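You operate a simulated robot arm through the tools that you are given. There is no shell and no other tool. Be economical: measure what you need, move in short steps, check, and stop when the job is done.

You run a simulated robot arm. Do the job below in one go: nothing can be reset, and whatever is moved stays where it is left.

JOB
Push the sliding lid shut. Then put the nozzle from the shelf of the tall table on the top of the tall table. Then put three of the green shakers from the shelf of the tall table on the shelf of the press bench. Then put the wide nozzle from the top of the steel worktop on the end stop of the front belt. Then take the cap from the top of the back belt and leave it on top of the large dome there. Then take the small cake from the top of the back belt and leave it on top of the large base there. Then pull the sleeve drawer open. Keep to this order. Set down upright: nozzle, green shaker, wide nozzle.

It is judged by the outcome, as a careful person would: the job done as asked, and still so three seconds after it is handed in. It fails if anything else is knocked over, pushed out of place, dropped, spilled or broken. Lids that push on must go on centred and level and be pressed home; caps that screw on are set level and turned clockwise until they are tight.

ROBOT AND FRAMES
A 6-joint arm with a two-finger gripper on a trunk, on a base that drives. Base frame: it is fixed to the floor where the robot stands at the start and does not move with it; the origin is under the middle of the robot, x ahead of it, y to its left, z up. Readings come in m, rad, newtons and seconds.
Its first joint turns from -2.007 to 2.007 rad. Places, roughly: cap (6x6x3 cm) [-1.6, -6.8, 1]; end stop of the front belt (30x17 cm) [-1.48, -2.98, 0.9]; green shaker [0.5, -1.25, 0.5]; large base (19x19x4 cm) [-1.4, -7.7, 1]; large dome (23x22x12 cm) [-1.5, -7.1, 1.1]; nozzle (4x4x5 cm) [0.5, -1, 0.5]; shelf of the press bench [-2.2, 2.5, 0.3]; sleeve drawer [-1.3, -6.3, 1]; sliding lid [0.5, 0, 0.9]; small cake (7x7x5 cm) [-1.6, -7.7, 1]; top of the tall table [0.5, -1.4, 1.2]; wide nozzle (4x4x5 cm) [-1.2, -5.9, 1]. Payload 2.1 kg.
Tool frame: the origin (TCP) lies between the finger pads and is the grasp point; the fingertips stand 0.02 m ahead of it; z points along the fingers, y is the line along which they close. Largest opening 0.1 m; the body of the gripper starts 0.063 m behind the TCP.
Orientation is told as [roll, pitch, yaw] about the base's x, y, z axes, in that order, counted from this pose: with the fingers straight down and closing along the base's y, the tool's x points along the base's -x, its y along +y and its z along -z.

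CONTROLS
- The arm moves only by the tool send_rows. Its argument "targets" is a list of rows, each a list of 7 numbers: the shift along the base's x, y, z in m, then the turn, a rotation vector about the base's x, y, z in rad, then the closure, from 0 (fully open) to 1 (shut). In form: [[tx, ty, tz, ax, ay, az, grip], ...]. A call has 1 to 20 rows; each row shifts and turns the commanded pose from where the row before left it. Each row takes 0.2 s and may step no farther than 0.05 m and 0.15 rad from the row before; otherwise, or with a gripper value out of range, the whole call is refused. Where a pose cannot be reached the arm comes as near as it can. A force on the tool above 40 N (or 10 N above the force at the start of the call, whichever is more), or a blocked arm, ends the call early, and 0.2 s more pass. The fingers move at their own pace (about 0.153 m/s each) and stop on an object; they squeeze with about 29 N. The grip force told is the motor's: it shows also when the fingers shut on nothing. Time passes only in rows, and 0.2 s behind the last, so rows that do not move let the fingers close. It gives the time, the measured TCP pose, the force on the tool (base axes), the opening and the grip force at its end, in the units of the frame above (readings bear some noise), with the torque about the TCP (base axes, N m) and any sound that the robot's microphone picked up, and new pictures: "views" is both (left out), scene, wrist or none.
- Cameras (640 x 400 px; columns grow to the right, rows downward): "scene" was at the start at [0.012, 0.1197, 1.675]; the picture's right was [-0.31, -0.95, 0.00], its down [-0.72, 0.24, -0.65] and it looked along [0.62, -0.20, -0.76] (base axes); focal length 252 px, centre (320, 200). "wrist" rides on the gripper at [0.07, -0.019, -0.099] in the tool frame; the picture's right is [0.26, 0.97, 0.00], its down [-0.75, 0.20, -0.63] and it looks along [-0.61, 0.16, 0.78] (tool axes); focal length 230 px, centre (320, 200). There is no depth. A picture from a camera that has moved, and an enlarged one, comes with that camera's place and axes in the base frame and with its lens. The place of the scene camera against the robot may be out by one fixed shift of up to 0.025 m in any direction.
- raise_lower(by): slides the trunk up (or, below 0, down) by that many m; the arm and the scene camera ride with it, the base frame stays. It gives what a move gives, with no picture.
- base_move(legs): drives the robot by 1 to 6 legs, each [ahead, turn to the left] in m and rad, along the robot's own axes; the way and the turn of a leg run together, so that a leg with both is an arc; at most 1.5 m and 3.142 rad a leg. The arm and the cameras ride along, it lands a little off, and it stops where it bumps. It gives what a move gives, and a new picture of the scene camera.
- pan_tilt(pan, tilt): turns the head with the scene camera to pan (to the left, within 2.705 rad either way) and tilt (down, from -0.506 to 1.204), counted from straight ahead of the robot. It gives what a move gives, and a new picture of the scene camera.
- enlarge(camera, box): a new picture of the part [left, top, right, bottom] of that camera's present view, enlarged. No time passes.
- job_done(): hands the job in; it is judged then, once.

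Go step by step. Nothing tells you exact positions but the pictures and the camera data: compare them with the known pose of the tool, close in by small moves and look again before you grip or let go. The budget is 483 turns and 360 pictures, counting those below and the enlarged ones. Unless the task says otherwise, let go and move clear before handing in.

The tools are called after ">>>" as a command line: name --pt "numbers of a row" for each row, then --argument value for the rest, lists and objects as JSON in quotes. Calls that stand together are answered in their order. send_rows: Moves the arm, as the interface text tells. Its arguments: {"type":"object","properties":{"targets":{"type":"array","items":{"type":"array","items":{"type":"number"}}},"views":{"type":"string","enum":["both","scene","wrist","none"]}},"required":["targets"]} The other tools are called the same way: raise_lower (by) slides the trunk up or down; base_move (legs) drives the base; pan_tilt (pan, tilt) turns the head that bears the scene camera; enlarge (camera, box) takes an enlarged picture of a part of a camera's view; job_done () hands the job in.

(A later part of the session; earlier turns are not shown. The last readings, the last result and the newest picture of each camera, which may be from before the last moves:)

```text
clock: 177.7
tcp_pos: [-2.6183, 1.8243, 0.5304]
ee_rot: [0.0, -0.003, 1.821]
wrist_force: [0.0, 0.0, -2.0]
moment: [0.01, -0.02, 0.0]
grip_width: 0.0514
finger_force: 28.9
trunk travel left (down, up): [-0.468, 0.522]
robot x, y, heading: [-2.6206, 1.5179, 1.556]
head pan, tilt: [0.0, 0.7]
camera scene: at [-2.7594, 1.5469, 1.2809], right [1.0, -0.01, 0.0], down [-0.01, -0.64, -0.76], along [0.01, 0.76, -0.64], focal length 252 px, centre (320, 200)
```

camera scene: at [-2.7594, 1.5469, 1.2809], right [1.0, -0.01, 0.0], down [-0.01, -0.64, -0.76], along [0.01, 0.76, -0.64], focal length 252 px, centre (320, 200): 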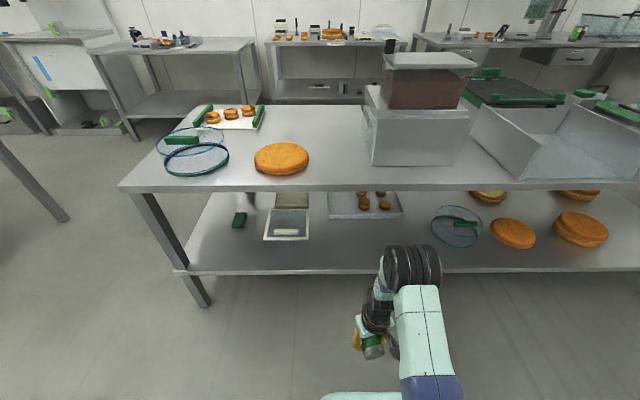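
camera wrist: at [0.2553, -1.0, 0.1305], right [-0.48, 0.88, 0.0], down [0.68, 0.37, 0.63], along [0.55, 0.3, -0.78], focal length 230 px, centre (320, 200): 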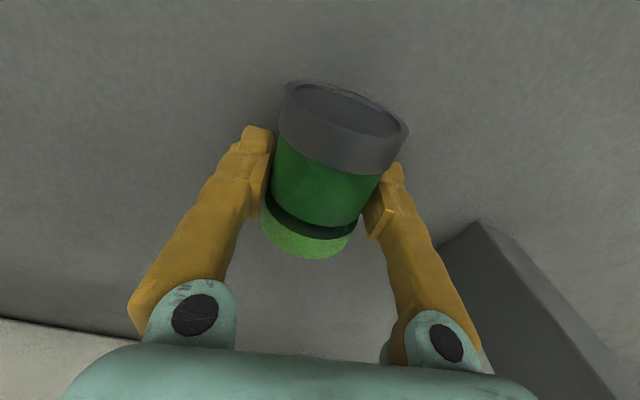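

There's free space along the shelf front (x −2.85…−2.25, y 2.22…2.5). I now turn the tool level so that the shaker stands upright in the grip.

>>> raise_lower --by -0.2

>>> send_rows --pt "0 0.012 0.02 0.1384 0.0353 0 1" --pt "0 0.012 0.02 0.1384 0.0353 0 1" --pt "0 0.012 0.02 0.1384 0.0353 0 1" --pt "0 0.012 0.02 0.1384 0.0353 0 1" --pt "0 0.012 0.02 0.1384 0.0353 0 1" --pt "0 0.012 0.02 0.1384 0.0353 0 1" --pt "0 0.012 0.02 0.1384 0.0353 0 1" --pt "0 0.012 0.02 0.1384 0.0353 0 1" --pt "0 0.012 0.02 0.1384 0.0353 0 1" --pt "0 0.012 0.02 0.1384 0.0353 0 1" --pt "0 0.012 0.02 0.1384 0.0353 0 1"

```text
clock: 179.9
tcp_pos: [-2.619, 1.824, 0.3303]
ee_rot: [0.002, 0.0, 1.822]
wrist_force: [-0.3, -0.6, -1.6]
moment: [0.0, 0.01, 0.0]
grip_width: 0.0516
finger_force: 29.0
trunk travel left (down, up): [-0.268, 0.722]
robot x, y, heading: [-2.6168, 1.5145, 1.56]
head pan, tilt: [0.0, 0.7]
```

```text
clock: 182.3
tcp_pos: [-2.6159, 1.9611, 0.5665]
ee_rot: [0.084, -1.34, 1.803]
wrist_force: [0.6, 1.1, -1.0]
moment: [-0.02, -0.02, 0.01]
grip_width: 0.0514
finger_force: 28.6
out of reach, approached as far as the arm can: row 1, 2, 3, 6, 7, 8, 9, 10, 11
trunk travel left (down, up): [-0.268, 0.722]
robot x, y, heading: [-2.6188, 1.5156, 1.557]
head pan, tilt: [0.0, 0.7]
camera scene: at [-2.7594, 1.5469, 1.0809], right [1.0, -0.01, 0.0], down [-0.01, -0.64, -0.76], along [0.01, 0.76, -0.64], focal length 252 px, centre (320, 200)
camera wrist: at [-2.5646, 1.8589, 0.5211], right [-0.9, -0.36, -0.23], down [-0.04, -0.48, 0.88], along [-0.42, 0.8, 0.42], focal length 230 px, centre (320, 200)
```

scene: 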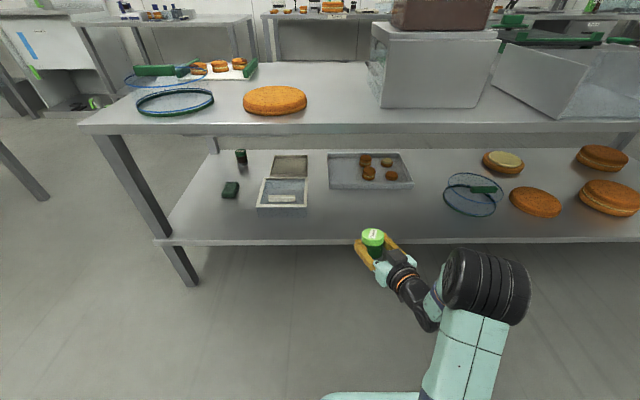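
wrist: 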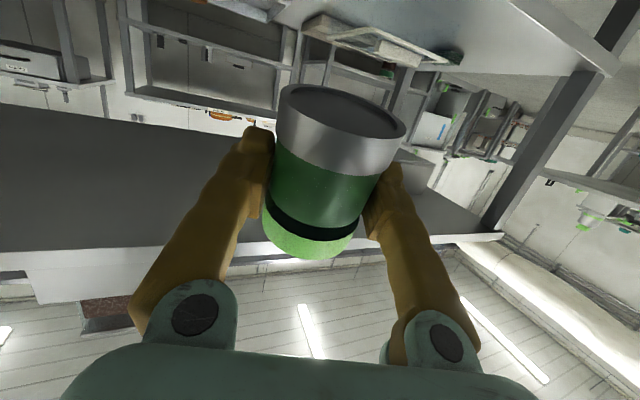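

>>> send_rows --pt "0 0.03 0 0 0 0 1" --pt "0 0.03 0 0 0 0 1" --pt "0 0.02 0 0 0 0 1" --pt "0 0 0 0 0 0 1" --views "none"

```text
clock: 183.3
tcp_pos: [-2.6175, 2.0415, 0.5675]
ee_rot: [0.071, -1.34, 1.816]
wrist_force: [0.0, 1.7, -1.0]
moment: [0.03, -0.02, 0.03]
grip_width: 0.0517
finger_force: 29.5
trunk travel left (down, up): [-0.268, 0.722]
robot x, y, heading: [-2.6184, 1.5169, 1.56]
head pan, tilt: [0.0, 0.7]
```

>>> send_rows --pt "0 0 0 0.112 0.028 0 1" --pt "0 0 0 0.112 0.028 0 1" --pt "0 0 0 0 0 0 1"

```text
clock: 184.1
tcp_pos: [-2.6157, 2.041, 0.5655]
ee_rot: [-2.815, -1.569, -1.583]
wrist_force: [-0.3, -0.1, -2.3]
moment: [0.0, -0.03, 0.01]
grip_width: 0.0511
finger_force: 28.8
trunk travel left (down, up): [-0.268, 0.722]
robot x, y, heading: [-2.6155, 1.5178, 1.557]
head pan, tilt: [0.0, 0.7]
camera scene: at [-2.7594, 1.547, 1.0809], right [1.0, -0.01, 0.0], down [-0.01, -0.64, -0.76], along [0.01, 0.76, -0.64], focal length 252 px, centre (320, 200)
camera wrist: at [-2.5677, 1.9531, 0.497], right [-0.92, -0.3, -0.26], down [0.0, -0.66, 0.75], along [-0.4, 0.69, 0.61], focal length 230 px, centre (320, 200)
```

scene: 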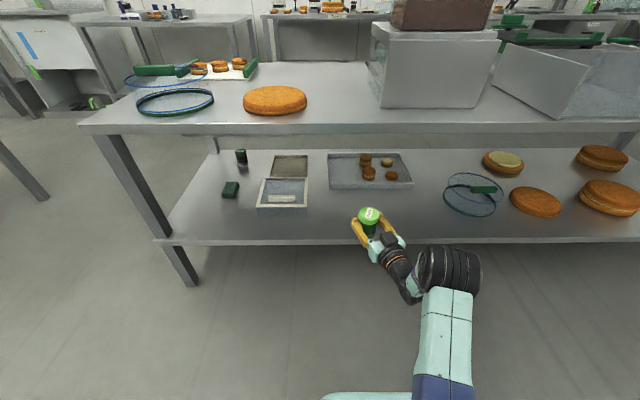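
wrist: 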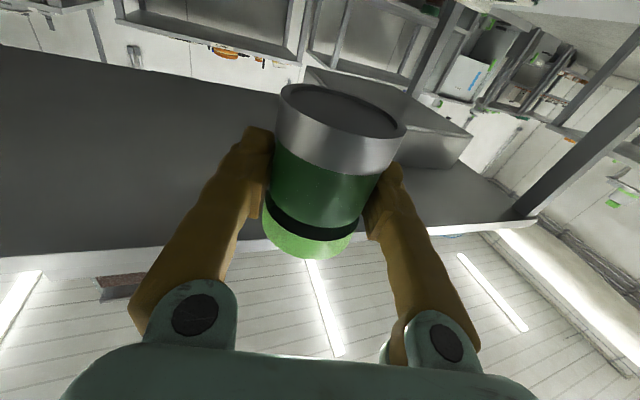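

The shaker is upright in the grip now. I lower to just above shelf level and drive in.

>>> raise_lower --by -0.165

>>> base_move --legs '[[0.19, 0]]'

>>> enlarge --camera "scene" --box '[300, 180, 460, 300]'

```text
clock: 185.9
tcp_pos: [-2.6161, 2.0416, 0.402]
ee_rot: [-3.02, -1.57, -1.377]
wrist_force: [0.0, -0.7, -1.0]
moment: [-0.01, -0.01, 0.0]
grip_width: 0.0513
finger_force: 28.9
trunk travel left (down, up): [-0.103, 0.887]
robot x, y, heading: [-2.6182, 1.5167, 1.558]
head pan, tilt: [0.0, 0.7]
```

```text
clock: 187.5
tcp_pos: [-2.6134, 2.2331, 0.4004]
ee_rot: [-2.99, -1.57, -1.407]
wrist_force: [0.8, -0.2, -1.9]
moment: [0.01, 0.0, 0.0]
grip_width: 0.0513
finger_force: 28.6
trunk travel left (down, up): [-0.103, 0.887]
robot x, y, heading: [-2.6198, 1.7061, 1.559]
head pan, tilt: [0.0, 0.7]
camera scene: at [-2.7571, 1.7377, 0.9159], right [1.0, -0.01, 0.0], down [-0.01, -0.64, -0.76], along [0.01, 0.76, -0.64], focal length 252 px, centre (320, 200)
```

scene: 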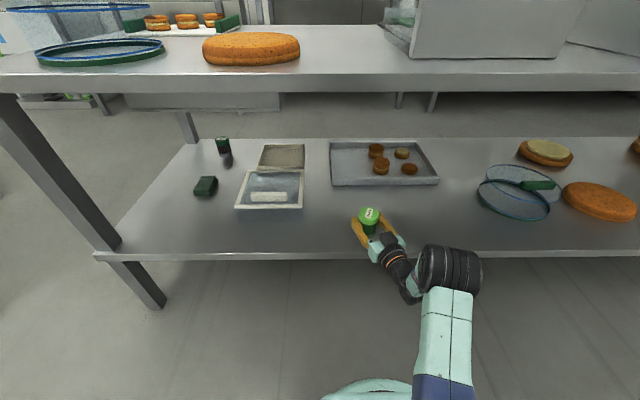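

```text
3.33 times, centred on (380, 240) of scene
camera zoom: at [-2.7571, 1.7377, 0.9159], right [1.0, -0.01, 0.0], down [-0.01, -0.64, -0.76], along [0.01, 0.76, -0.64], focal length 838 px, centre (120, 67)
```

zoom: 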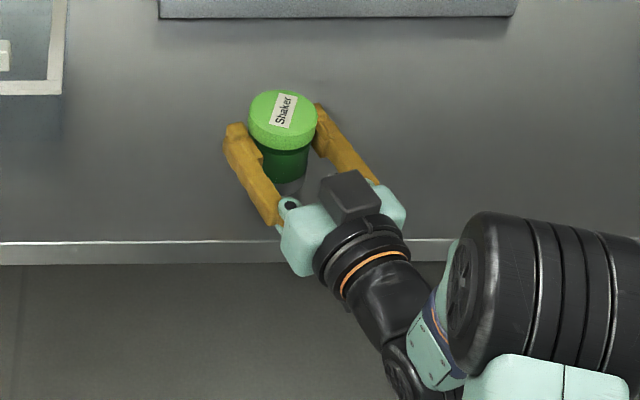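

Edge at y≈2.207. I move 4 cm further in and lower gently until contact.

>>> send_rows --pt "0 0.02 0 0 0 0 1" --pt "0 0.02 -0.01 0 0 0 1" --pt "0 0 -0.02 0 0 0 1" --pt "0 0 -0.015 0 0 0 1" --pt "0 0 0 0 0 0 1" --views "scene"

>>> enlarge --camera "scene" --box '[320, 180, 440, 270]'

```text
clock: 188.0
tcp_pos: [-2.6129, 2.2545, 0.3961]
ee_rot: [0.717, -1.561, 1.168]
wrist_force: [-1.6, -18.1, 7.8]
moment: [-2.08, -0.39, -1.33]
grip_width: 0.0512
finger_force: 28.3
trunk travel left (down, up): [-0.103, 0.887]
robot x, y, heading: [-2.6193, 1.7064, 1.557]
head pan, tilt: [0.0, 0.7]
stopped in row 2: the force on the tool passed its limit at 75 N (the readings are from after the stop); the commanded pose is now the measured one
camera scene: at [-2.7573, 1.7351, 0.9161], right [1.0, -0.01, 0.0], down [-0.01, -0.64, -0.77], along [0.01, 0.77, -0.64], focal length 252 px, centre (320, 200)
```

scene: 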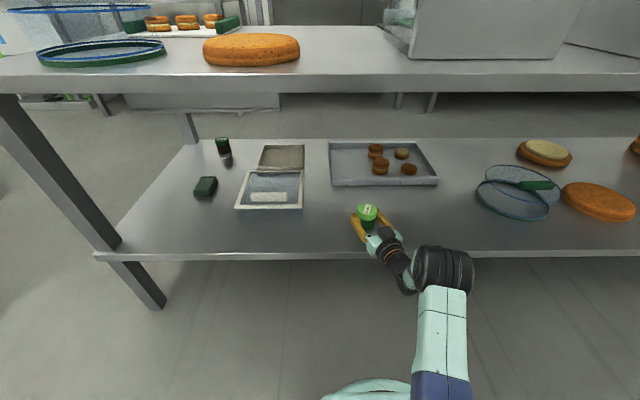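

```text
4.44 times, centred on (380, 225) of scene
camera zoom: at [-2.7573, 1.7351, 0.9161], right [1.0, -0.01, 0.0], down [-0.01, -0.64, -0.77], along [0.01, 0.77, -0.64], focal length 1118 px, centre (53, 89)
```

zoom: 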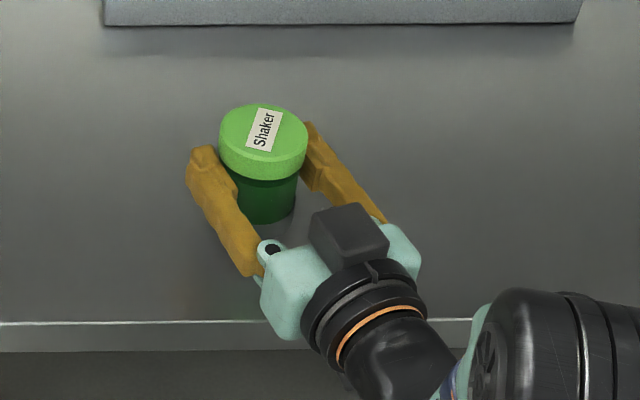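

The camera housing under the gripper touched the shelf edge (contact computed at ~[-2.55, 2.21, 0.30]). I back off 2 cm so it stays in front of the edge, set the shaker on the front of the shelf, and will regrip it from above to move it further in.

>>> send_rows --pt "0 -0.015 0.01 0 0 0 1" --pt "0 0 0 0 0 0 1" --views "none"

```text
clock: 188.6
tcp_pos: [-2.6132, 2.2416, 0.4044]
ee_rot: [0.621, -1.56, 1.265]
wrist_force: [0.3, 1.1, -0.5]
moment: [0.01, 0.01, -0.01]
grip_width: 0.0514
finger_force: 29.0
trunk travel left (down, up): [-0.103, 0.887]
robot x, y, heading: [-2.6165, 1.7075, 1.564]
head pan, tilt: [0.0, 0.7]
```

>>> send_rows --pt "0 0 -0.02 0 0 0 1" --pt "0 0 -0.02 0 0 0 1" --pt "0 0 -0.01 0 0 0 1" --pt "0 0 -0.005 0 0 0 1" --pt "0 0 0 0 0 0 1" --views "none"

>>> enlarge --camera "scene" --box '[320, 190, 440, 270]'

```text
clock: 189.4
tcp_pos: [-2.6115, 2.2437, 0.365]
ee_rot: [-2.946, -1.556, -1.448]
wrist_force: [-0.7, -6.2, 24.3]
moment: [-1.91, -1.7, -0.56]
grip_width: 0.0516
finger_force: 28.9
out of reach, approached as far as the arm can: row 3
trunk travel left (down, up): [-0.103, 0.887]
robot x, y, heading: [-2.6124, 1.7069, 1.562]
head pan, tilt: [0.0, 0.7]
stopped in row 4: the force on the tool passed its limit at 52 N (the readings are from after the stop); the commanded pose is now the measured one
```

```text
5.00 times, centred on (380, 230) of scene
camera zoom: at [-2.7577, 1.7337, 0.916], right [1.0, -0.01, 0.0], down [-0.01, -0.64, -0.77], along [0.01, 0.77, -0.64], focal length 1257 px, centre (20, 50)
```

zoom: 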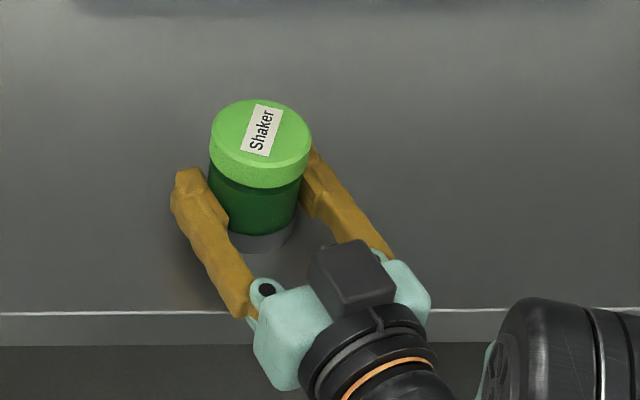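

Again the camera housing touched. I retreat 2.5 cm more in y and try lowering again.

>>> send_rows --pt "0 0 0.01 0 0 0 1" --pt "0 -0.025 0 0 0 0 1" --pt "0 0 -0.015 0 0 0 1" --pt "0 0 -0.015 0 0 0 1" --pt "0 0 0 0 0 0 1" --views "none"

>>> enlarge --camera "scene" --box '[320, 190, 440, 270]'

```text
clock: 190.5
tcp_pos: [-2.6001, 2.2385, 0.361]
ee_rot: [-3.13, -1.544, -1.256]
wrist_force: [-3.4, -27.6, 23.0]
moment: [-1.9, -1.0, -1.96]
grip_width: 0.051
finger_force: 28.5
out of reach, approached as far as the arm can: row 2, 3, 4
trunk travel left (down, up): [-0.103, 0.887]
robot x, y, heading: [-2.6134, 1.7056, 1.557]
head pan, tilt: [0.0, 0.7]
stopped in row 5: the force on the tool passed its limit at 49 N (the readings are from after the stop); the commanded pose is now the measured one
```

```text
5.00 times, centred on (380, 230) of scene
camera zoom: at [-2.7578, 1.732, 0.9162], right [1.0, -0.01, 0.0], down [-0.01, -0.64, -0.77], along [0.01, 0.77, -0.64], focal length 1257 px, centre (20, 50)
```

zoom: 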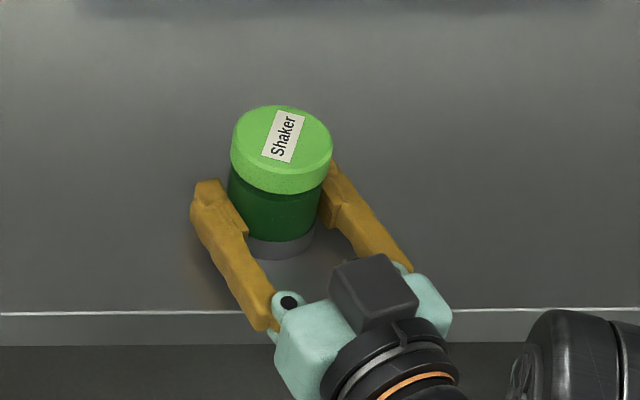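

>>> send_rows --pt "0 0 0.02 0 0 0 1" --pt "0 0 0.015 0 0 0 1" --pt "0 0 0 0 0 0 1" --views "none"

>>> base_move --legs '[[-0.03, 0]]'

```text
clock: 191.3
tcp_pos: [-2.599, 2.2401, 0.3893]
ee_rot: [2.917, -1.555, -1.018]
wrist_force: [0.2, -0.3, -1.4]
moment: [0.0, 0.0, 0.0]
grip_width: 0.0513
finger_force: 28.9
trunk travel left (down, up): [-0.103, 0.887]
robot x, y, heading: [-2.6155, 1.7064, 1.56]
head pan, tilt: [0.0, 0.7]
```

```text
clock: 192.1
tcp_pos: [-2.6007, 2.2111, 0.3893]
ee_rot: [2.904, -1.555, -1.009]
wrist_force: [-0.3, 0.1, -0.6]
moment: [-0.01, 0.01, -0.03]
grip_width: 0.0511
finger_force: 29.0
trunk travel left (down, up): [-0.103, 0.887]
robot x, y, heading: [-2.6127, 1.6765, 1.564]
head pan, tilt: [0.0, 0.7]
camera scene: at [-2.7574, 1.7077, 0.9159], right [1.0, -0.01, 0.0], down [-0.01, -0.64, -0.76], along [0.01, 0.76, -0.64], focal length 252 px, centre (320, 200)
```

scene: 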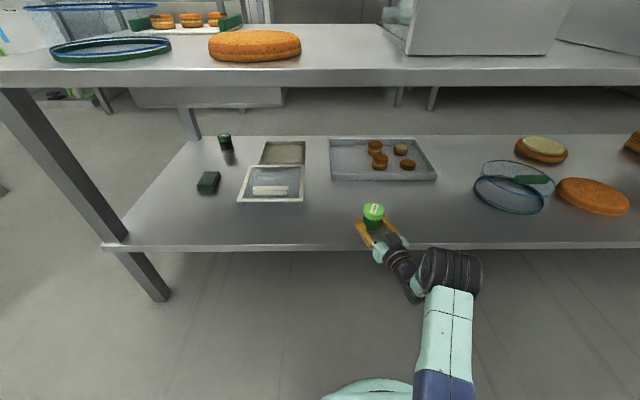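

>>> raise_lower --by -0.025

>>> raise_lower --by -0.012

>>> enlarge --camera "scene" --box '[320, 190, 440, 270]'

```text
clock: 192.8
tcp_pos: [-2.602, 2.2115, 0.3645]
ee_rot: [2.904, -1.556, -1.006]
wrist_force: [-0.6, 0.2, -0.8]
moment: [0.01, 0.0, -0.01]
grip_width: 0.0508
finger_force: 29.3
trunk travel left (down, up): [-0.078, 0.912]
robot x, y, heading: [-2.6169, 1.6767, 1.56]
head pan, tilt: [0.0, 0.7]
```

```text
clock: 193.4
tcp_pos: [-2.6005, 2.2104, 0.358]
ee_rot: [-3.091, -1.54, -1.294]
wrist_force: [-0.5, 11.2, 28.2]
moment: [0.15, 0.14, 0.04]
grip_width: 0.0509
finger_force: 28.7
trunk travel left (down, up): [-0.066, 0.924]
robot x, y, heading: [-2.6139, 1.6755, 1.563]
head pan, tilt: [0.0, 0.7]
```

```text
5.00 times, centred on (380, 230) of scene
camera zoom: at [-2.7576, 1.7043, 0.8795], right [1.0, -0.01, 0.0], down [-0.01, -0.64, -0.77], along [0.01, 0.77, -0.64], focal length 1257 px, centre (20, 50)
```

zoom: 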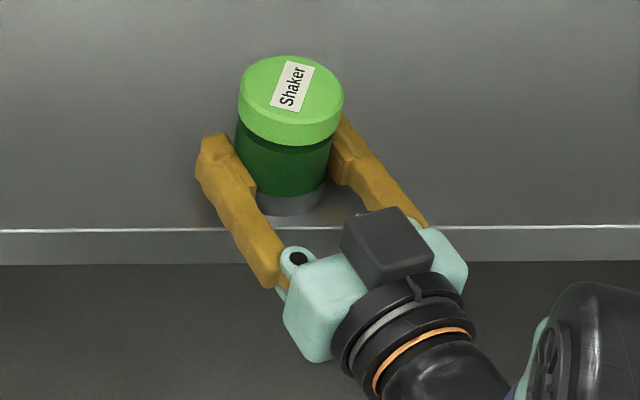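

The shaker's base is now in contact with the shelf (force through the grip centre), fully on the surface. I ease, open, and back out.

>>> raise_lower --by 0.005

>>> send_rows --pt "0 0 0 0 0 0 0.6" --pt "0 0 0 0 0 0 0.1" --pt "0 0 0 0 0 0 0.0" --views "scene"

>>> enlarge --camera "scene" --box '[320, 190, 440, 270]'

```text
clock: 194.0
tcp_pos: [-2.6005, 2.2101, 0.3598]
ee_rot: [2.965, -1.551, -1.069]
wrist_force: [0.4, 3.6, 15.2]
moment: [0.48, 0.12, -0.03]
grip_width: 0.0508
finger_force: 28.4
trunk travel left (down, up): [-0.071, 0.919]
robot x, y, heading: [-2.6139, 1.673, 1.557]
head pan, tilt: [0.0, 0.7]
```

```text
clock: 194.8
tcp_pos: [-2.6008, 2.2098, 0.3569]
ee_rot: [2.827, -1.556, -0.929]
wrist_force: [0.3, 0.0, -0.3]
moment: [-0.01, 0.0, -0.02]
grip_width: 0.1001
finger_force: 0.1
trunk travel left (down, up): [-0.071, 0.919]
robot x, y, heading: [-2.6157, 1.6732, 1.557]
head pan, tilt: [0.0, 0.7]
camera scene: at [-2.7574, 1.7075, 0.8838], right [1.0, -0.01, 0.0], down [-0.01, -0.64, -0.76], along [0.01, 0.76, -0.64], focal length 252 px, centre (320, 200)
```

scene: 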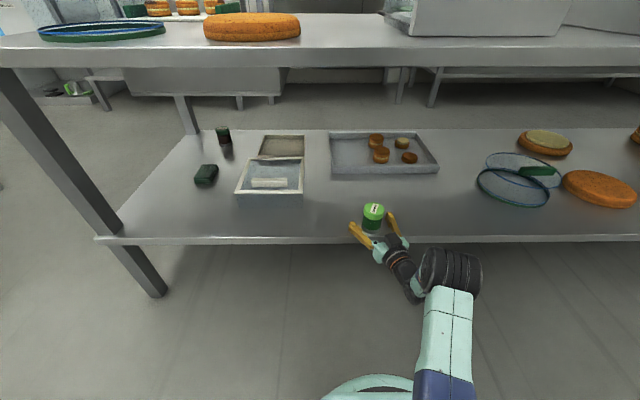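

```text
5.00 times, centred on (380, 230) of scene
camera zoom: at [-2.7574, 1.7075, 0.8838], right [1.0, -0.01, 0.0], down [-0.01, -0.64, -0.76], along [0.01, 0.76, -0.64], focal length 1257 px, centre (20, 50)
```

zoom: 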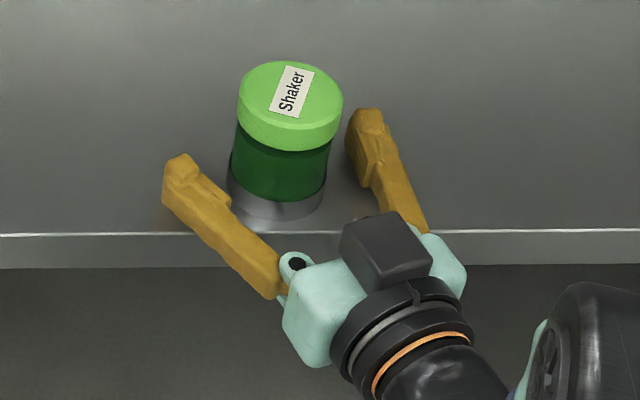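

It stands upright on the shelf. I back straight out.

>>> base_move --legs '[[-0.2, 0]]'

>>> enlarge --camera "scene" --box '[290, 130, 450, 250]'

```text
clock: 196.4
tcp_pos: [-2.603, 2.0072, 0.3579]
ee_rot: [2.912, -1.555, -1.015]
wrist_force: [0.2, 0.2, 0.9]
moment: [0.02, -0.02, 0.01]
grip_width: 0.1001
finger_force: 0.0
trunk travel left (down, up): [-0.071, 0.919]
robot x, y, heading: [-2.6185, 1.4709, 1.56]
head pan, tilt: [0.0, 0.7]
camera scene: at [-2.7596, 1.5046, 0.8839], right [1.0, -0.01, 0.0], down [-0.01, -0.64, -0.76], along [0.01, 0.76, -0.64], focal length 252 px, centre (320, 200)
```

scene: 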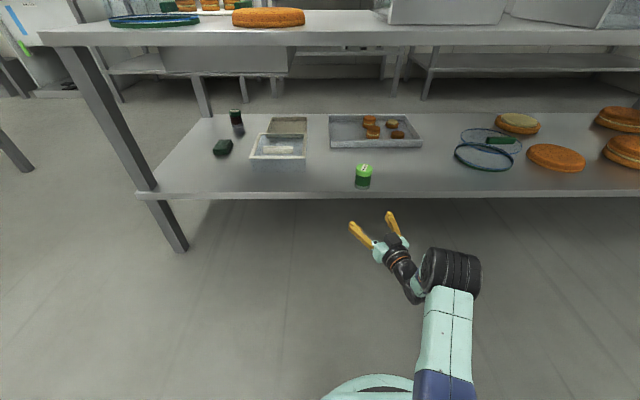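

```text
3.33 times, centred on (370, 190) of scene
camera zoom: at [-2.7596, 1.5046, 0.8839], right [1.0, -0.01, 0.0], down [-0.01, -0.64, -0.76], along [0.01, 0.76, -0.64], focal length 838 px, centre (153, 233)
```

zoom: 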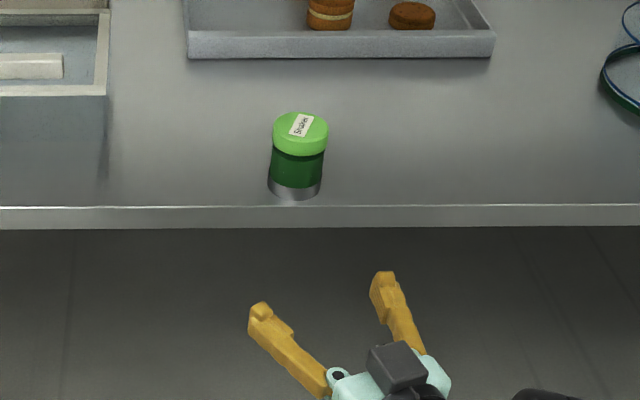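

Now I return the tool to pointing down, and drive back for the next shaker.

>>> send_rows --pt "0 0 0 -0.1343 -0.0444 0 0" --pt "0 0 0 -0.1343 -0.0444 0 0" --pt "0 0 0 -0.1343 -0.0444 0 0" --pt "0 -0.01 0 -0.1343 -0.0444 0 0" --pt "0 -0.01 0 -0.1343 -0.0444 0 0" --pt "0 -0.01 0 -0.1343 -0.0444 0 0" --pt "0 -0.01 0 -0.1343 -0.0444 0 0" --pt "0 -0.01 0 -0.1343 -0.0444 0 0" --pt "0 -0.01 0 -0.1343 -0.0444 0 0" --pt "0 -0.01 0 -0.1343 -0.0444 0 0" --pt "0 -0.01 0 -0.1343 -0.0444 0 0" --pt "0 -0.03 0 0 0 -0.11 0" --pt "0 -0.03 0 0 0 -0.11 0" --pt "0 -0.03 0 0 0 -0.11 0" --pt "0 -0.03 0 0 0 0 0" --views "none"

```text
clock: 199.6
tcp_pos: [-2.6027, 1.8086, 0.3558]
ee_rot: [0.01, -0.033, 1.555]
wrist_force: [-0.9, -0.1, -0.3]
moment: [-0.01, -0.03, 0.02]
grip_width: 0.1
finger_force: 0.0
trunk travel left (down, up): [-0.071, 0.919]
robot x, y, heading: [-2.6174, 1.4782, 1.558]
head pan, tilt: [0.0, 0.7]
```

>>> send_rows --pt "0 0 0.01 -0.033 -0.01 0 0" --pt "0 0 0 0 0 0 0" --views "none"

>>> raise_lower --by 0.3

>>> base_move --legs '[[0, -2.425], [1.5, 0], [1.5, 0], [0.57, 0], [0, 0.867]]'

>>> enlarge --camera "wrist" --box '[0, 0, 640, 400]'

```text
clock: 200.2
tcp_pos: [-2.6037, 1.8086, 0.3678]
ee_rot: [-0.003, 0.001, 1.556]
wrist_force: [-0.1, 0.3, -0.6]
moment: [-0.03, -0.01, -0.02]
grip_width: 0.1
finger_force: 0.1
trunk travel left (down, up): [-0.071, 0.919]
robot x, y, heading: [-2.6191, 1.4724, 1.558]
head pan, tilt: [0.0, 0.7]
```

```text
clock: 203.2
tcp_pos: [-2.6029, 1.8097, 0.6671]
ee_rot: [-0.001, 0.001, 1.557]
wrist_force: [0.0, 0.0, -0.5]
moment: [0.02, 0.0, -0.01]
grip_width: 0.1001
finger_force: 0.1
trunk travel left (down, up): [-0.371, 0.619]
robot x, y, heading: [-2.6162, 1.4758, 1.56]
head pan, tilt: [0.0, 0.7]
```

```text
clock: 228.4
tcp_pos: [0.0757, -1.1875, 0.6674]
ee_rot: [-0.002, 0.0, 0.027]
wrist_force: [0.1, 0.3, 0.0]
moment: [0.02, 0.02, -0.01]
grip_width: 0.1001
finger_force: 0.1
trunk travel left (down, up): [-0.371, 0.619]
robot x, y, heading: [-0.2565, -1.1877, 0.029]
head pan, tilt: [0.0, 0.7]
camera scene: at [-0.2408, -1.0415, 1.1839], right [0.03, -1.0, 0.0], down [-0.64, -0.02, -0.76], along [0.76, 0.02, -0.64], focal length 252 px, centre (320, 200)
```

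scene: 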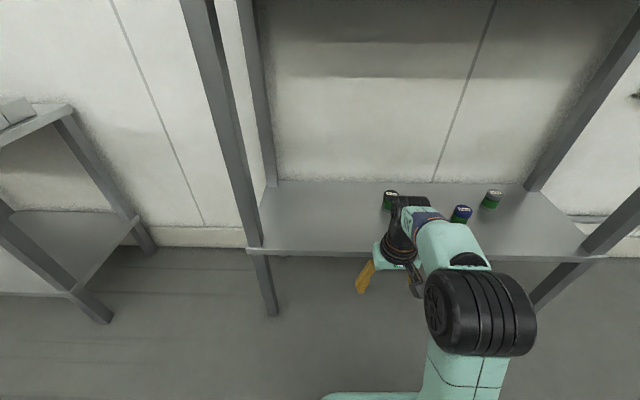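

```text
1.00 times, centred on (320, 200) of wrist (not enlarged: the box is as wide or as high as the picture)
camera zoom: at [0.0058, -1.2082, 0.7672], right [-0.28, 0.96, 0.0], down [0.75, 0.22, 0.63], along [0.6, 0.18, -0.78], focal length 230 px, centre (320, 200)
```

zoom: 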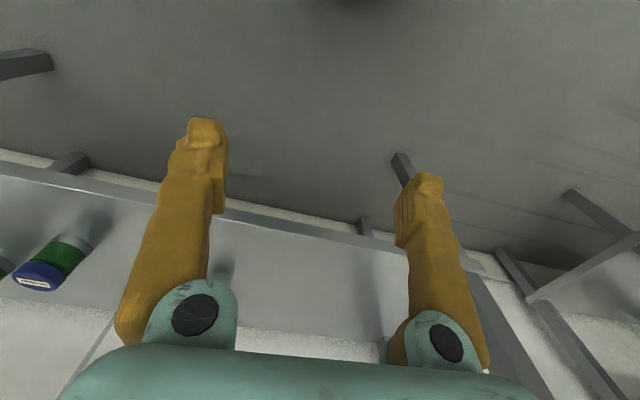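

>>> send_rows --pt "0 -0.04 -0.01 0 0 0 0" --pt "0 -0.04 -0.01 0 0 0 0" --pt "0 -0.035 -0.01 0 0 0 0" --views "none"

>>> base_move --legs '[[0.335, 0]]'

>>> enlarge --camera "wrist" --box '[0, 0, 640, 400]'

```text
clock: 229.2
tcp_pos: [0.0747, -1.3025, 0.6379]
ee_rot: [-0.001, 0.002, 0.026]
wrist_force: [-0.4, 1.2, -0.3]
moment: [0.02, -0.03, 0.01]
grip_width: 0.1
finger_force: 0.1
trunk travel left (down, up): [-0.371, 0.619]
robot x, y, heading: [-0.2621, -1.1883, 0.033]
head pan, tilt: [0.0, 0.7]
```

```text
clock: 231.4
tcp_pos: [0.4095, -1.2876, 0.6377]
ee_rot: [-0.001, 0.002, 0.033]
wrist_force: [-1.3, 0.8, -0.4]
moment: [0.01, 0.02, 0.01]
grip_width: 0.1001
finger_force: 0.0
trunk travel left (down, up): [-0.371, 0.619]
robot x, y, heading: [0.0743, -1.1747, 0.038]
head pan, tilt: [0.0, 0.7]
camera scene: at [0.0909, -1.0305, 1.1839], right [0.04, -1.0, 0.0], down [-0.64, -0.02, -0.76], along [0.76, 0.03, -0.64], focal length 252 px, centre (320, 200)
```

scene: 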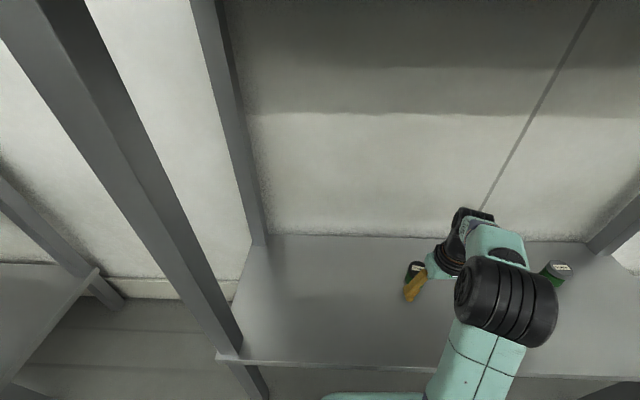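

```text
1.00 times, centred on (320, 200) of wrist (not enlarged: the box is as wide or as high as the picture)
camera zoom: at [0.3395, -1.3092, 0.7375], right [-0.29, 0.96, 0.0], down [0.74, 0.23, 0.63], along [0.6, 0.18, -0.78], focal length 230 px, centre (320, 200)
```

zoom: 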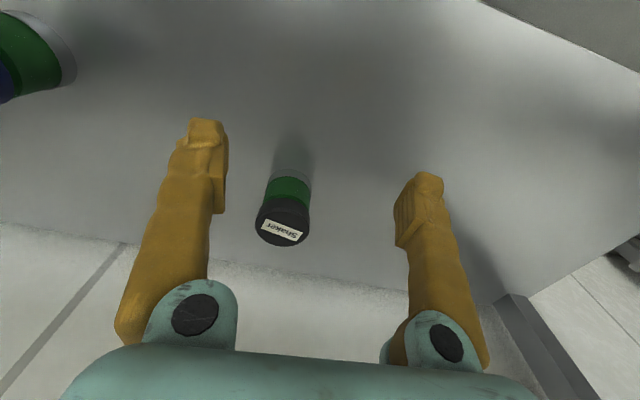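

The black-capped shaker is at [0.506, -1.298]. I centre precisely and lower with the arm (longer reach low down).

>>> send_rows --pt "0.04 -0.005 -0.01 0 0 0 0" --pt "0.04 -0.005 -0.02 0 0 0 0" --pt "0.016 0 -0.03 0 0 0 0" --pt "0 0 0 0 0 0 0" --views "wrist"

```text
clock: 232.4
tcp_pos: [0.5023, -1.2972, 0.5769]
ee_rot: [-0.003, 0.001, 0.033]
wrist_force: [1.4, -0.5, 0.1]
moment: [0.0, -0.02, -0.02]
grip_width: 0.1001
finger_force: 0.1
trunk travel left (down, up): [-0.371, 0.619]
robot x, y, heading: [0.0729, -1.1753, 0.037]
head pan, tilt: [0.0, 0.7]
camera wrist: at [0.4338, -1.3186, 0.6775], right [-0.29, 0.96, 0.0], down [0.74, 0.23, 0.63], along [0.6, 0.18, -0.78], focal length 230 px, centre (320, 200)
```

wrist: 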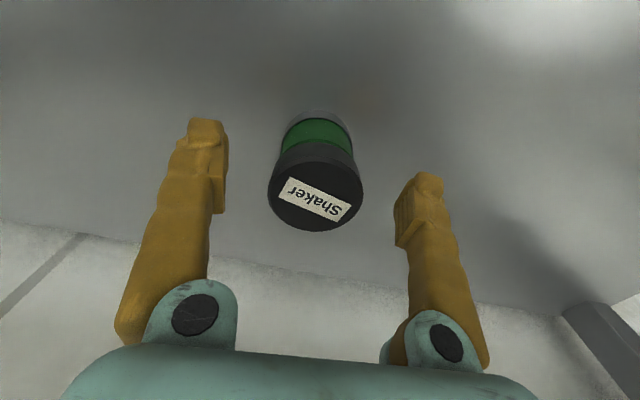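

>>> send_rows --pt "0.004 -0.001 -0.022 0 0 0 0" --pt "0.004 0 -0.022 0 0 0 0" --pt "0 0 0 0 0 0 0" --views "wrist"

```text
clock: 233.2
tcp_pos: [0.5142, -1.3002, 0.5341]
ee_rot: [-0.003, 0.001, 0.033]
wrist_force: [0.5, 0.5, 0.2]
moment: [0.0, 0.01, -0.02]
grip_width: 0.1
finger_force: 0.1
trunk travel left (down, up): [-0.371, 0.619]
robot x, y, heading: [0.0727, -1.1752, 0.03]
head pan, tilt: [0.0, 0.7]
camera wrist: at [0.4438, -1.321, 0.6334], right [-0.29, 0.96, 0.0], down [0.74, 0.23, 0.63], along [0.6, 0.18, -0.78], focal length 230 px, centre (320, 200)
```

wrist: 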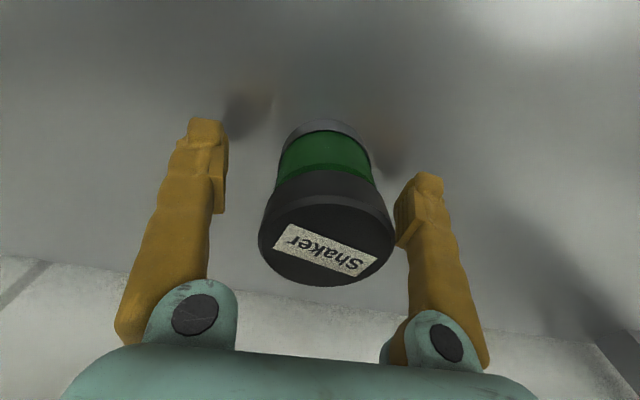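

Centred. Close and hold to check the grip is steady.

>>> send_rows --pt "0 0.002 0 0 0 0 0.3" --pt "0 0 0 0 0 0 0.7" --pt "0 0 0 0 0 0 1" --pt "0 0 0 0 0 0 1" --pt "0 0 0 0 0 0 1" --views "none"

>>> raise_lower --by 0.07

>>> send_rows --pt "-0.03 0.01 0 0 0 0 1" --pt "-0.03 0.01 0 0 0 0 1" --pt "-0.03 0.01 0 0 0 0 1" --pt "-0.03 0.01 0 0 0 0 1" --pt "-0.03 0.01 0 0 0 0 1" --pt "0 0 0 0 0 0 1" --views "wrist"

```text
clock: 234.4
tcp_pos: [0.513, -1.2969, 0.5328]
ee_rot: [-0.001, 0.003, 0.033]
wrist_force: [-0.1, -0.3, 0.3]
moment: [0.0, 0.0, 0.0]
grip_width: 0.0528
finger_force: 28.8
trunk travel left (down, up): [-0.371, 0.619]
robot x, y, heading: [0.0713, -1.1727, 0.035]
head pan, tilt: [0.0, 0.7]
```

```text
clock: 235.4
tcp_pos: [0.5129, -1.298, 0.6034]
ee_rot: [-0.003, 0.001, 0.032]
wrist_force: [0.5, 0.7, -1.4]
moment: [-0.06, 0.01, 0.02]
grip_width: 0.0529
finger_force: 29.1
trunk travel left (down, up): [-0.441, 0.549]
robot x, y, heading: [0.0717, -1.1789, 0.037]
head pan, tilt: [0.0, 0.7]
```

```text
clock: 236.8
tcp_pos: [0.3629, -1.2483, 0.602]
ee_rot: [-0.002, 0.001, 0.033]
wrist_force: [-1.0, 0.4, -1.0]
moment: [-0.02, 0.04, 0.03]
grip_width: 0.053
finger_force: 29.0
trunk travel left (down, up): [-0.441, 0.549]
robot x, y, heading: [0.0717, -1.1742, 0.035]
head pan, tilt: [0.0, 0.7]
camera wrist: at [0.2929, -1.2696, 0.7025], right [-0.29, 0.96, 0.0], down [0.74, 0.23, 0.63], along [0.6, 0.18, -0.78], focal length 230 px, centre (320, 200)
```

wrist: 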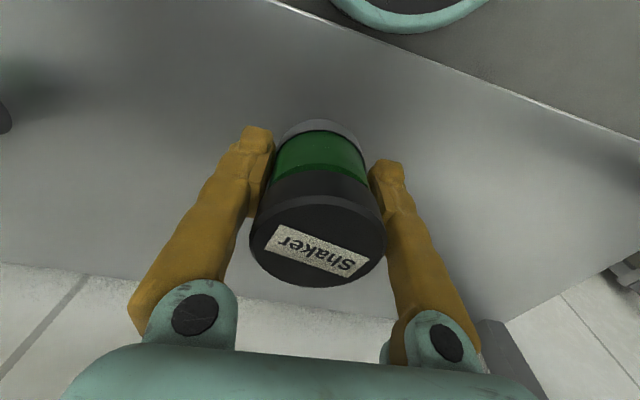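

Grip steady at 53 mm. I back out and drive to the press bench, checking on the way.

>>> base_move --legs '[[-0.3, 0], [0, 1.114], [0, 1.114]]'

>>> base_move --legs '[[1.16, 0], [1.16, 0], [1.16, 0], [0, -0.69]]'

>>> enlarge --camera "wrist" --box '[0, 0, 640, 400]'

```text
clock: 244.4
tcp_pos: [-0.3367, -0.9101, 0.6024]
ee_rot: [-0.001, 0.002, 2.239]
wrist_force: [-0.3, 0.2, -1.7]
moment: [0.03, -0.02, -0.02]
grip_width: 0.053
finger_force: 28.7
trunk travel left (down, up): [-0.441, 0.549]
robot x, y, heading: [-0.2219, -1.1885, 2.241]
head pan, tilt: [0.0, 0.7]
camera scene: at [-0.35, -1.2501, 1.2539], right [0.78, 0.62, 0.0], down [0.4, -0.5, -0.76], along [-0.48, 0.6, -0.64], focal length 252 px, centre (320, 200)
```

scene: 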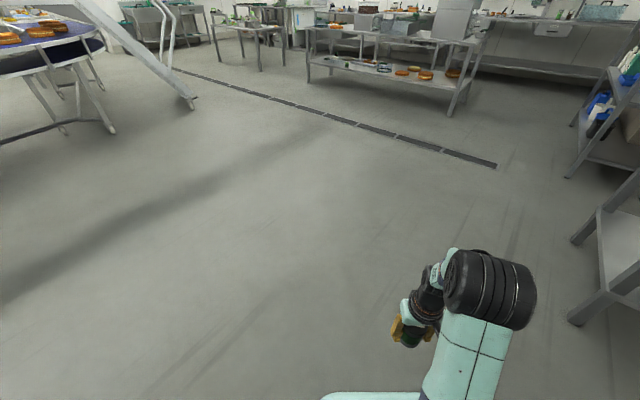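

```text
clock: 263.2
tcp_pos: [-2.2636, 1.8557, 0.6024]
ee_rot: [-0.001, 0.003, 1.544]
wrist_force: [0.8, 0.2, -1.2]
moment: [0.0, -0.05, -0.01]
grip_width: 0.0533
finger_force: 29.2
trunk travel left (down, up): [-0.441, 0.549]
robot x, y, heading: [-2.3557, 1.5755, 1.545]
head pan, tilt: [0.0, 0.7]
camera scene: at [-2.4951, 1.6036, 1.2539], right [1.0, -0.02, 0.0], down [-0.01, -0.64, -0.76], along [0.02, 0.76, -0.64], focal length 252 px, centre (320, 200)
```

scene: 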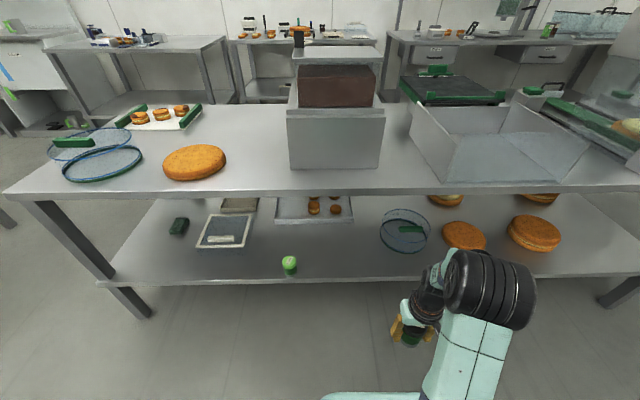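

```text
1.00 times, centred on (320, 200) of wrist (not enlarged: the box is as wide or as high as the picture)
camera zoom: at [-2.2474, 1.7855, 0.7025], right [-0.97, -0.23, 0.0], down [-0.18, 0.76, 0.63], along [-0.14, 0.61, -0.78], focal length 230 px, centre (320, 200)
```

zoom: 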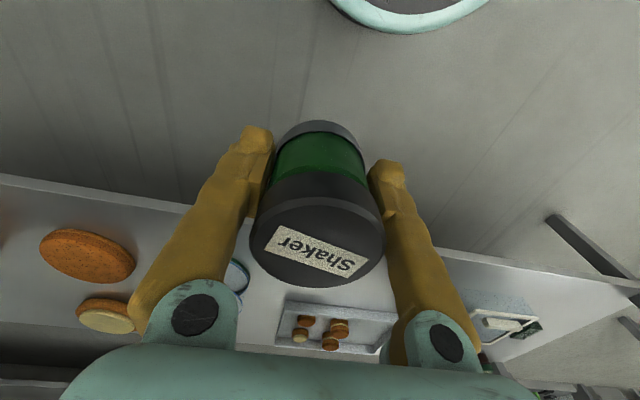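

Held firmly. I set the arm configuration low and centred, then go in toward a spot at about [-2.40, 2.29].

>>> send_rows --pt "-0.03 0.02 0.03 0 0 0 1" --pt "-0.03 0.02 0.03 0 0 0 1" --pt "-0.03 0.02 0.03 0 0 0 1" --pt "-0.03 0.02 0.03 0 0 0 1" --pt "-0.016 0 0.01 0 0 0 1" --views "none"

>>> raise_lower --by -0.31

>>> base_move --legs '[[0.26, 0]]'

>>> enlarge --camera "wrist" --box '[0, 0, 640, 400]'

```text
clock: 264.4
tcp_pos: [-2.4021, 1.9353, 0.7335]
ee_rot: [-0.002, 0.0, 1.542]
wrist_force: [0.1, -0.5, -1.9]
moment: [-0.01, 0.0, -0.01]
grip_width: 0.0531
finger_force: 29.4
trunk travel left (down, up): [-0.441, 0.549]
robot x, y, heading: [-2.3575, 1.5742, 1.552]
head pan, tilt: [0.0, 0.7]
```

```text
clock: 267.5
tcp_pos: [-2.4008, 1.9356, 0.4226]
ee_rot: [-0.002, 0.002, 1.546]
wrist_force: [0.0, -0.2, -1.7]
moment: [0.04, 0.02, -0.01]
grip_width: 0.0527
finger_force: 28.3
trunk travel left (down, up): [-0.131, 0.859]
robot x, y, heading: [-2.3502, 1.572, 1.547]
head pan, tilt: [0.0, 0.7]
```

```text
clock: 269.3
tcp_pos: [-2.3918, 2.1922, 0.4218]
ee_rot: [0.0, 0.002, 1.543]
wrist_force: [-0.2, -0.6, -1.2]
moment: [0.0, 0.0, 0.03]
grip_width: 0.0529
finger_force: 29.3
trunk travel left (down, up): [-0.131, 0.859]
robot x, y, heading: [-2.3467, 1.829, 1.544]
head pan, tilt: [0.0, 0.7]
camera scene: at [-2.4889, 1.8599, 0.9439], right [1.0, -0.03, 0.0], down [-0.02, -0.64, -0.76], along [0.02, 0.76, -0.64], focal length 252 px, centre (320, 200)
```

scene: 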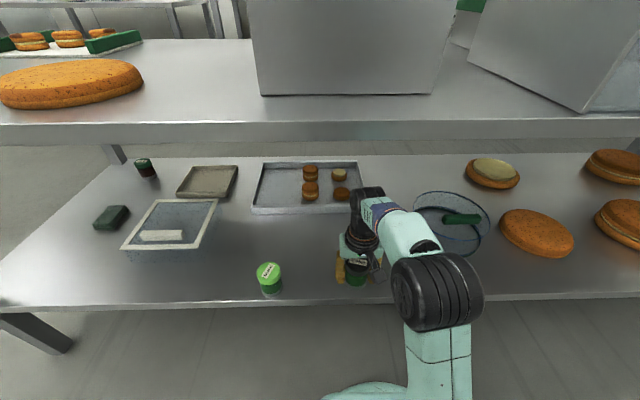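

```text
1.00 times, centred on (320, 200) of wrist (not enlarged: the box is as wide or as high as the picture)
camera zoom: at [-2.377, 2.1217, 0.5229], right [-0.97, -0.23, 0.0], down [-0.18, 0.76, 0.63], along [-0.14, 0.61, -0.78], focal length 230 px, centre (320, 200)
```

zoom: 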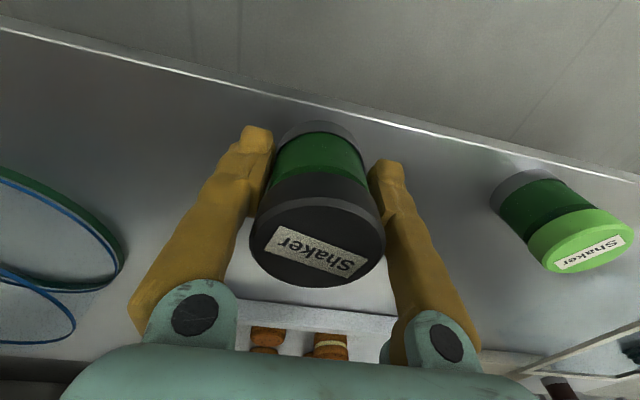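

>>> send_rows --pt "0 0.04 0 0 0 0 1" --pt "0 0.04 -0.02 0 0 0 1" --pt "0 0 -0.025 0 0 0 1" --pt "0 0 -0.012 0 0 0 1" --pt "0 0 0 0 0 0 1" --views "none"

```text
clock: 270.5
tcp_pos: [-2.3935, 2.2718, 0.3695]
ee_rot: [-0.002, -0.008, 1.541]
wrist_force: [-1.3, 2.9, 28.3]
moment: [0.17, 0.05, -0.01]
grip_width: 0.0534
finger_force: 29.1
trunk travel left (down, up): [-0.131, 0.859]
robot x, y, heading: [-2.348, 1.8247, 1.543]
head pan, tilt: [0.0, 0.7]
```

Contact already. I check the picture before releasing.

>>> enlarge --camera "wrist" --box '[160, 50, 480, 250]'

>>> enlarge --camera "scene" --box '[280, 200, 440, 310]'

```text
2.00 times, centred on (320, 150) of wrist
camera zoom: at [-2.3778, 2.2008, 0.468], right [-0.97, -0.23, 0.0], down [-0.18, 0.75, 0.64], along [-0.14, 0.62, -0.77], focal length 460 px, centre (320, 300)
```

zoom: 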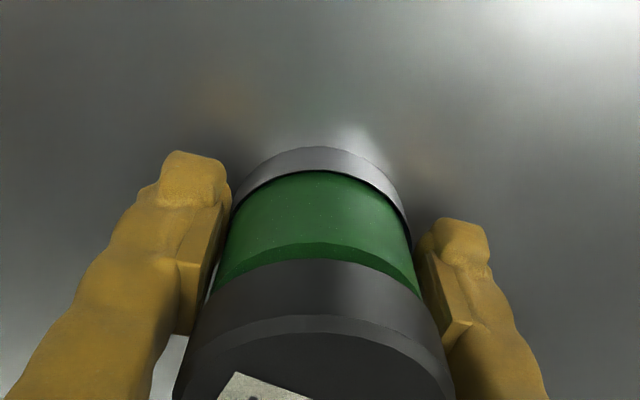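

```text
3.64 times, centred on (360, 255) of scene
camera zoom: at [-2.4886, 1.8563, 0.9444], right [1.0, -0.03, 0.0], down [-0.02, -0.64, -0.77], along [0.02, 0.77, -0.64], focal length 914 px, centre (174, 0)
```

zoom: 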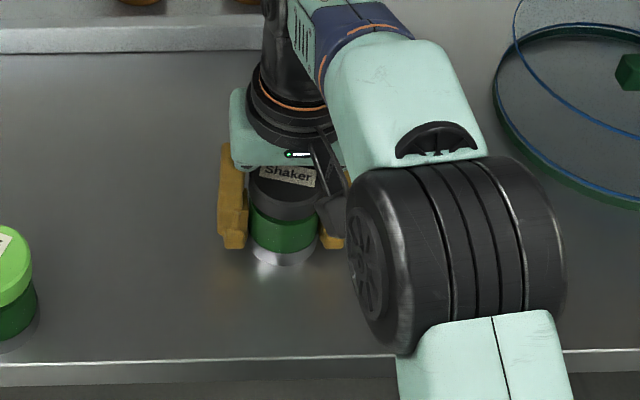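

It stands on the shelf. Ease, release and rise.

>>> send_rows --pt "0 0 0.004 0 0 0 1" --pt "0 0 0 0 0 0 0.6" --pt "0 0 0 0 0 0 0.2" --pt "0 0 0 0 0 0 0.2" --pt "0 0 0.03 0 0 0 0.2" --pt "0 0 0.03 0 0 0 0.2" --views "wrist"

```text
clock: 271.9
tcp_pos: [-2.393, 2.2726, 0.4287]
ee_rot: [-0.004, 0.004, 1.542]
wrist_force: [-0.3, -0.3, 0.4]
moment: [0.01, -0.02, -0.02]
grip_width: 0.0799
finger_force: 0.0
trunk travel left (down, up): [-0.131, 0.859]
robot x, y, heading: [-2.3482, 1.8263, 1.544]
head pan, tilt: [0.0, 0.7]
camera wrist: at [-2.3771, 2.2011, 0.5286], right [-0.97, -0.23, 0.0], down [-0.18, 0.76, 0.63], along [-0.14, 0.61, -0.78], focal length 230 px, centre (320, 200)
```

wrist: 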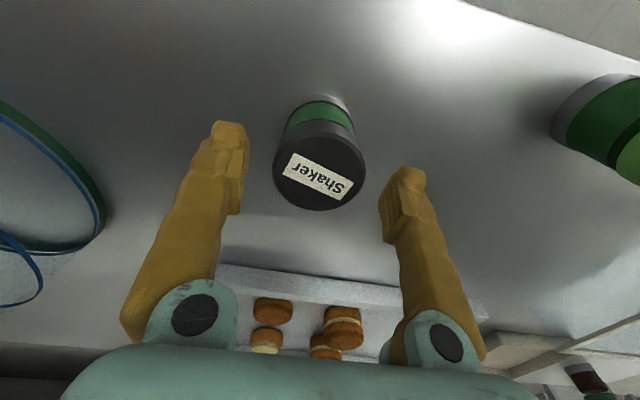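

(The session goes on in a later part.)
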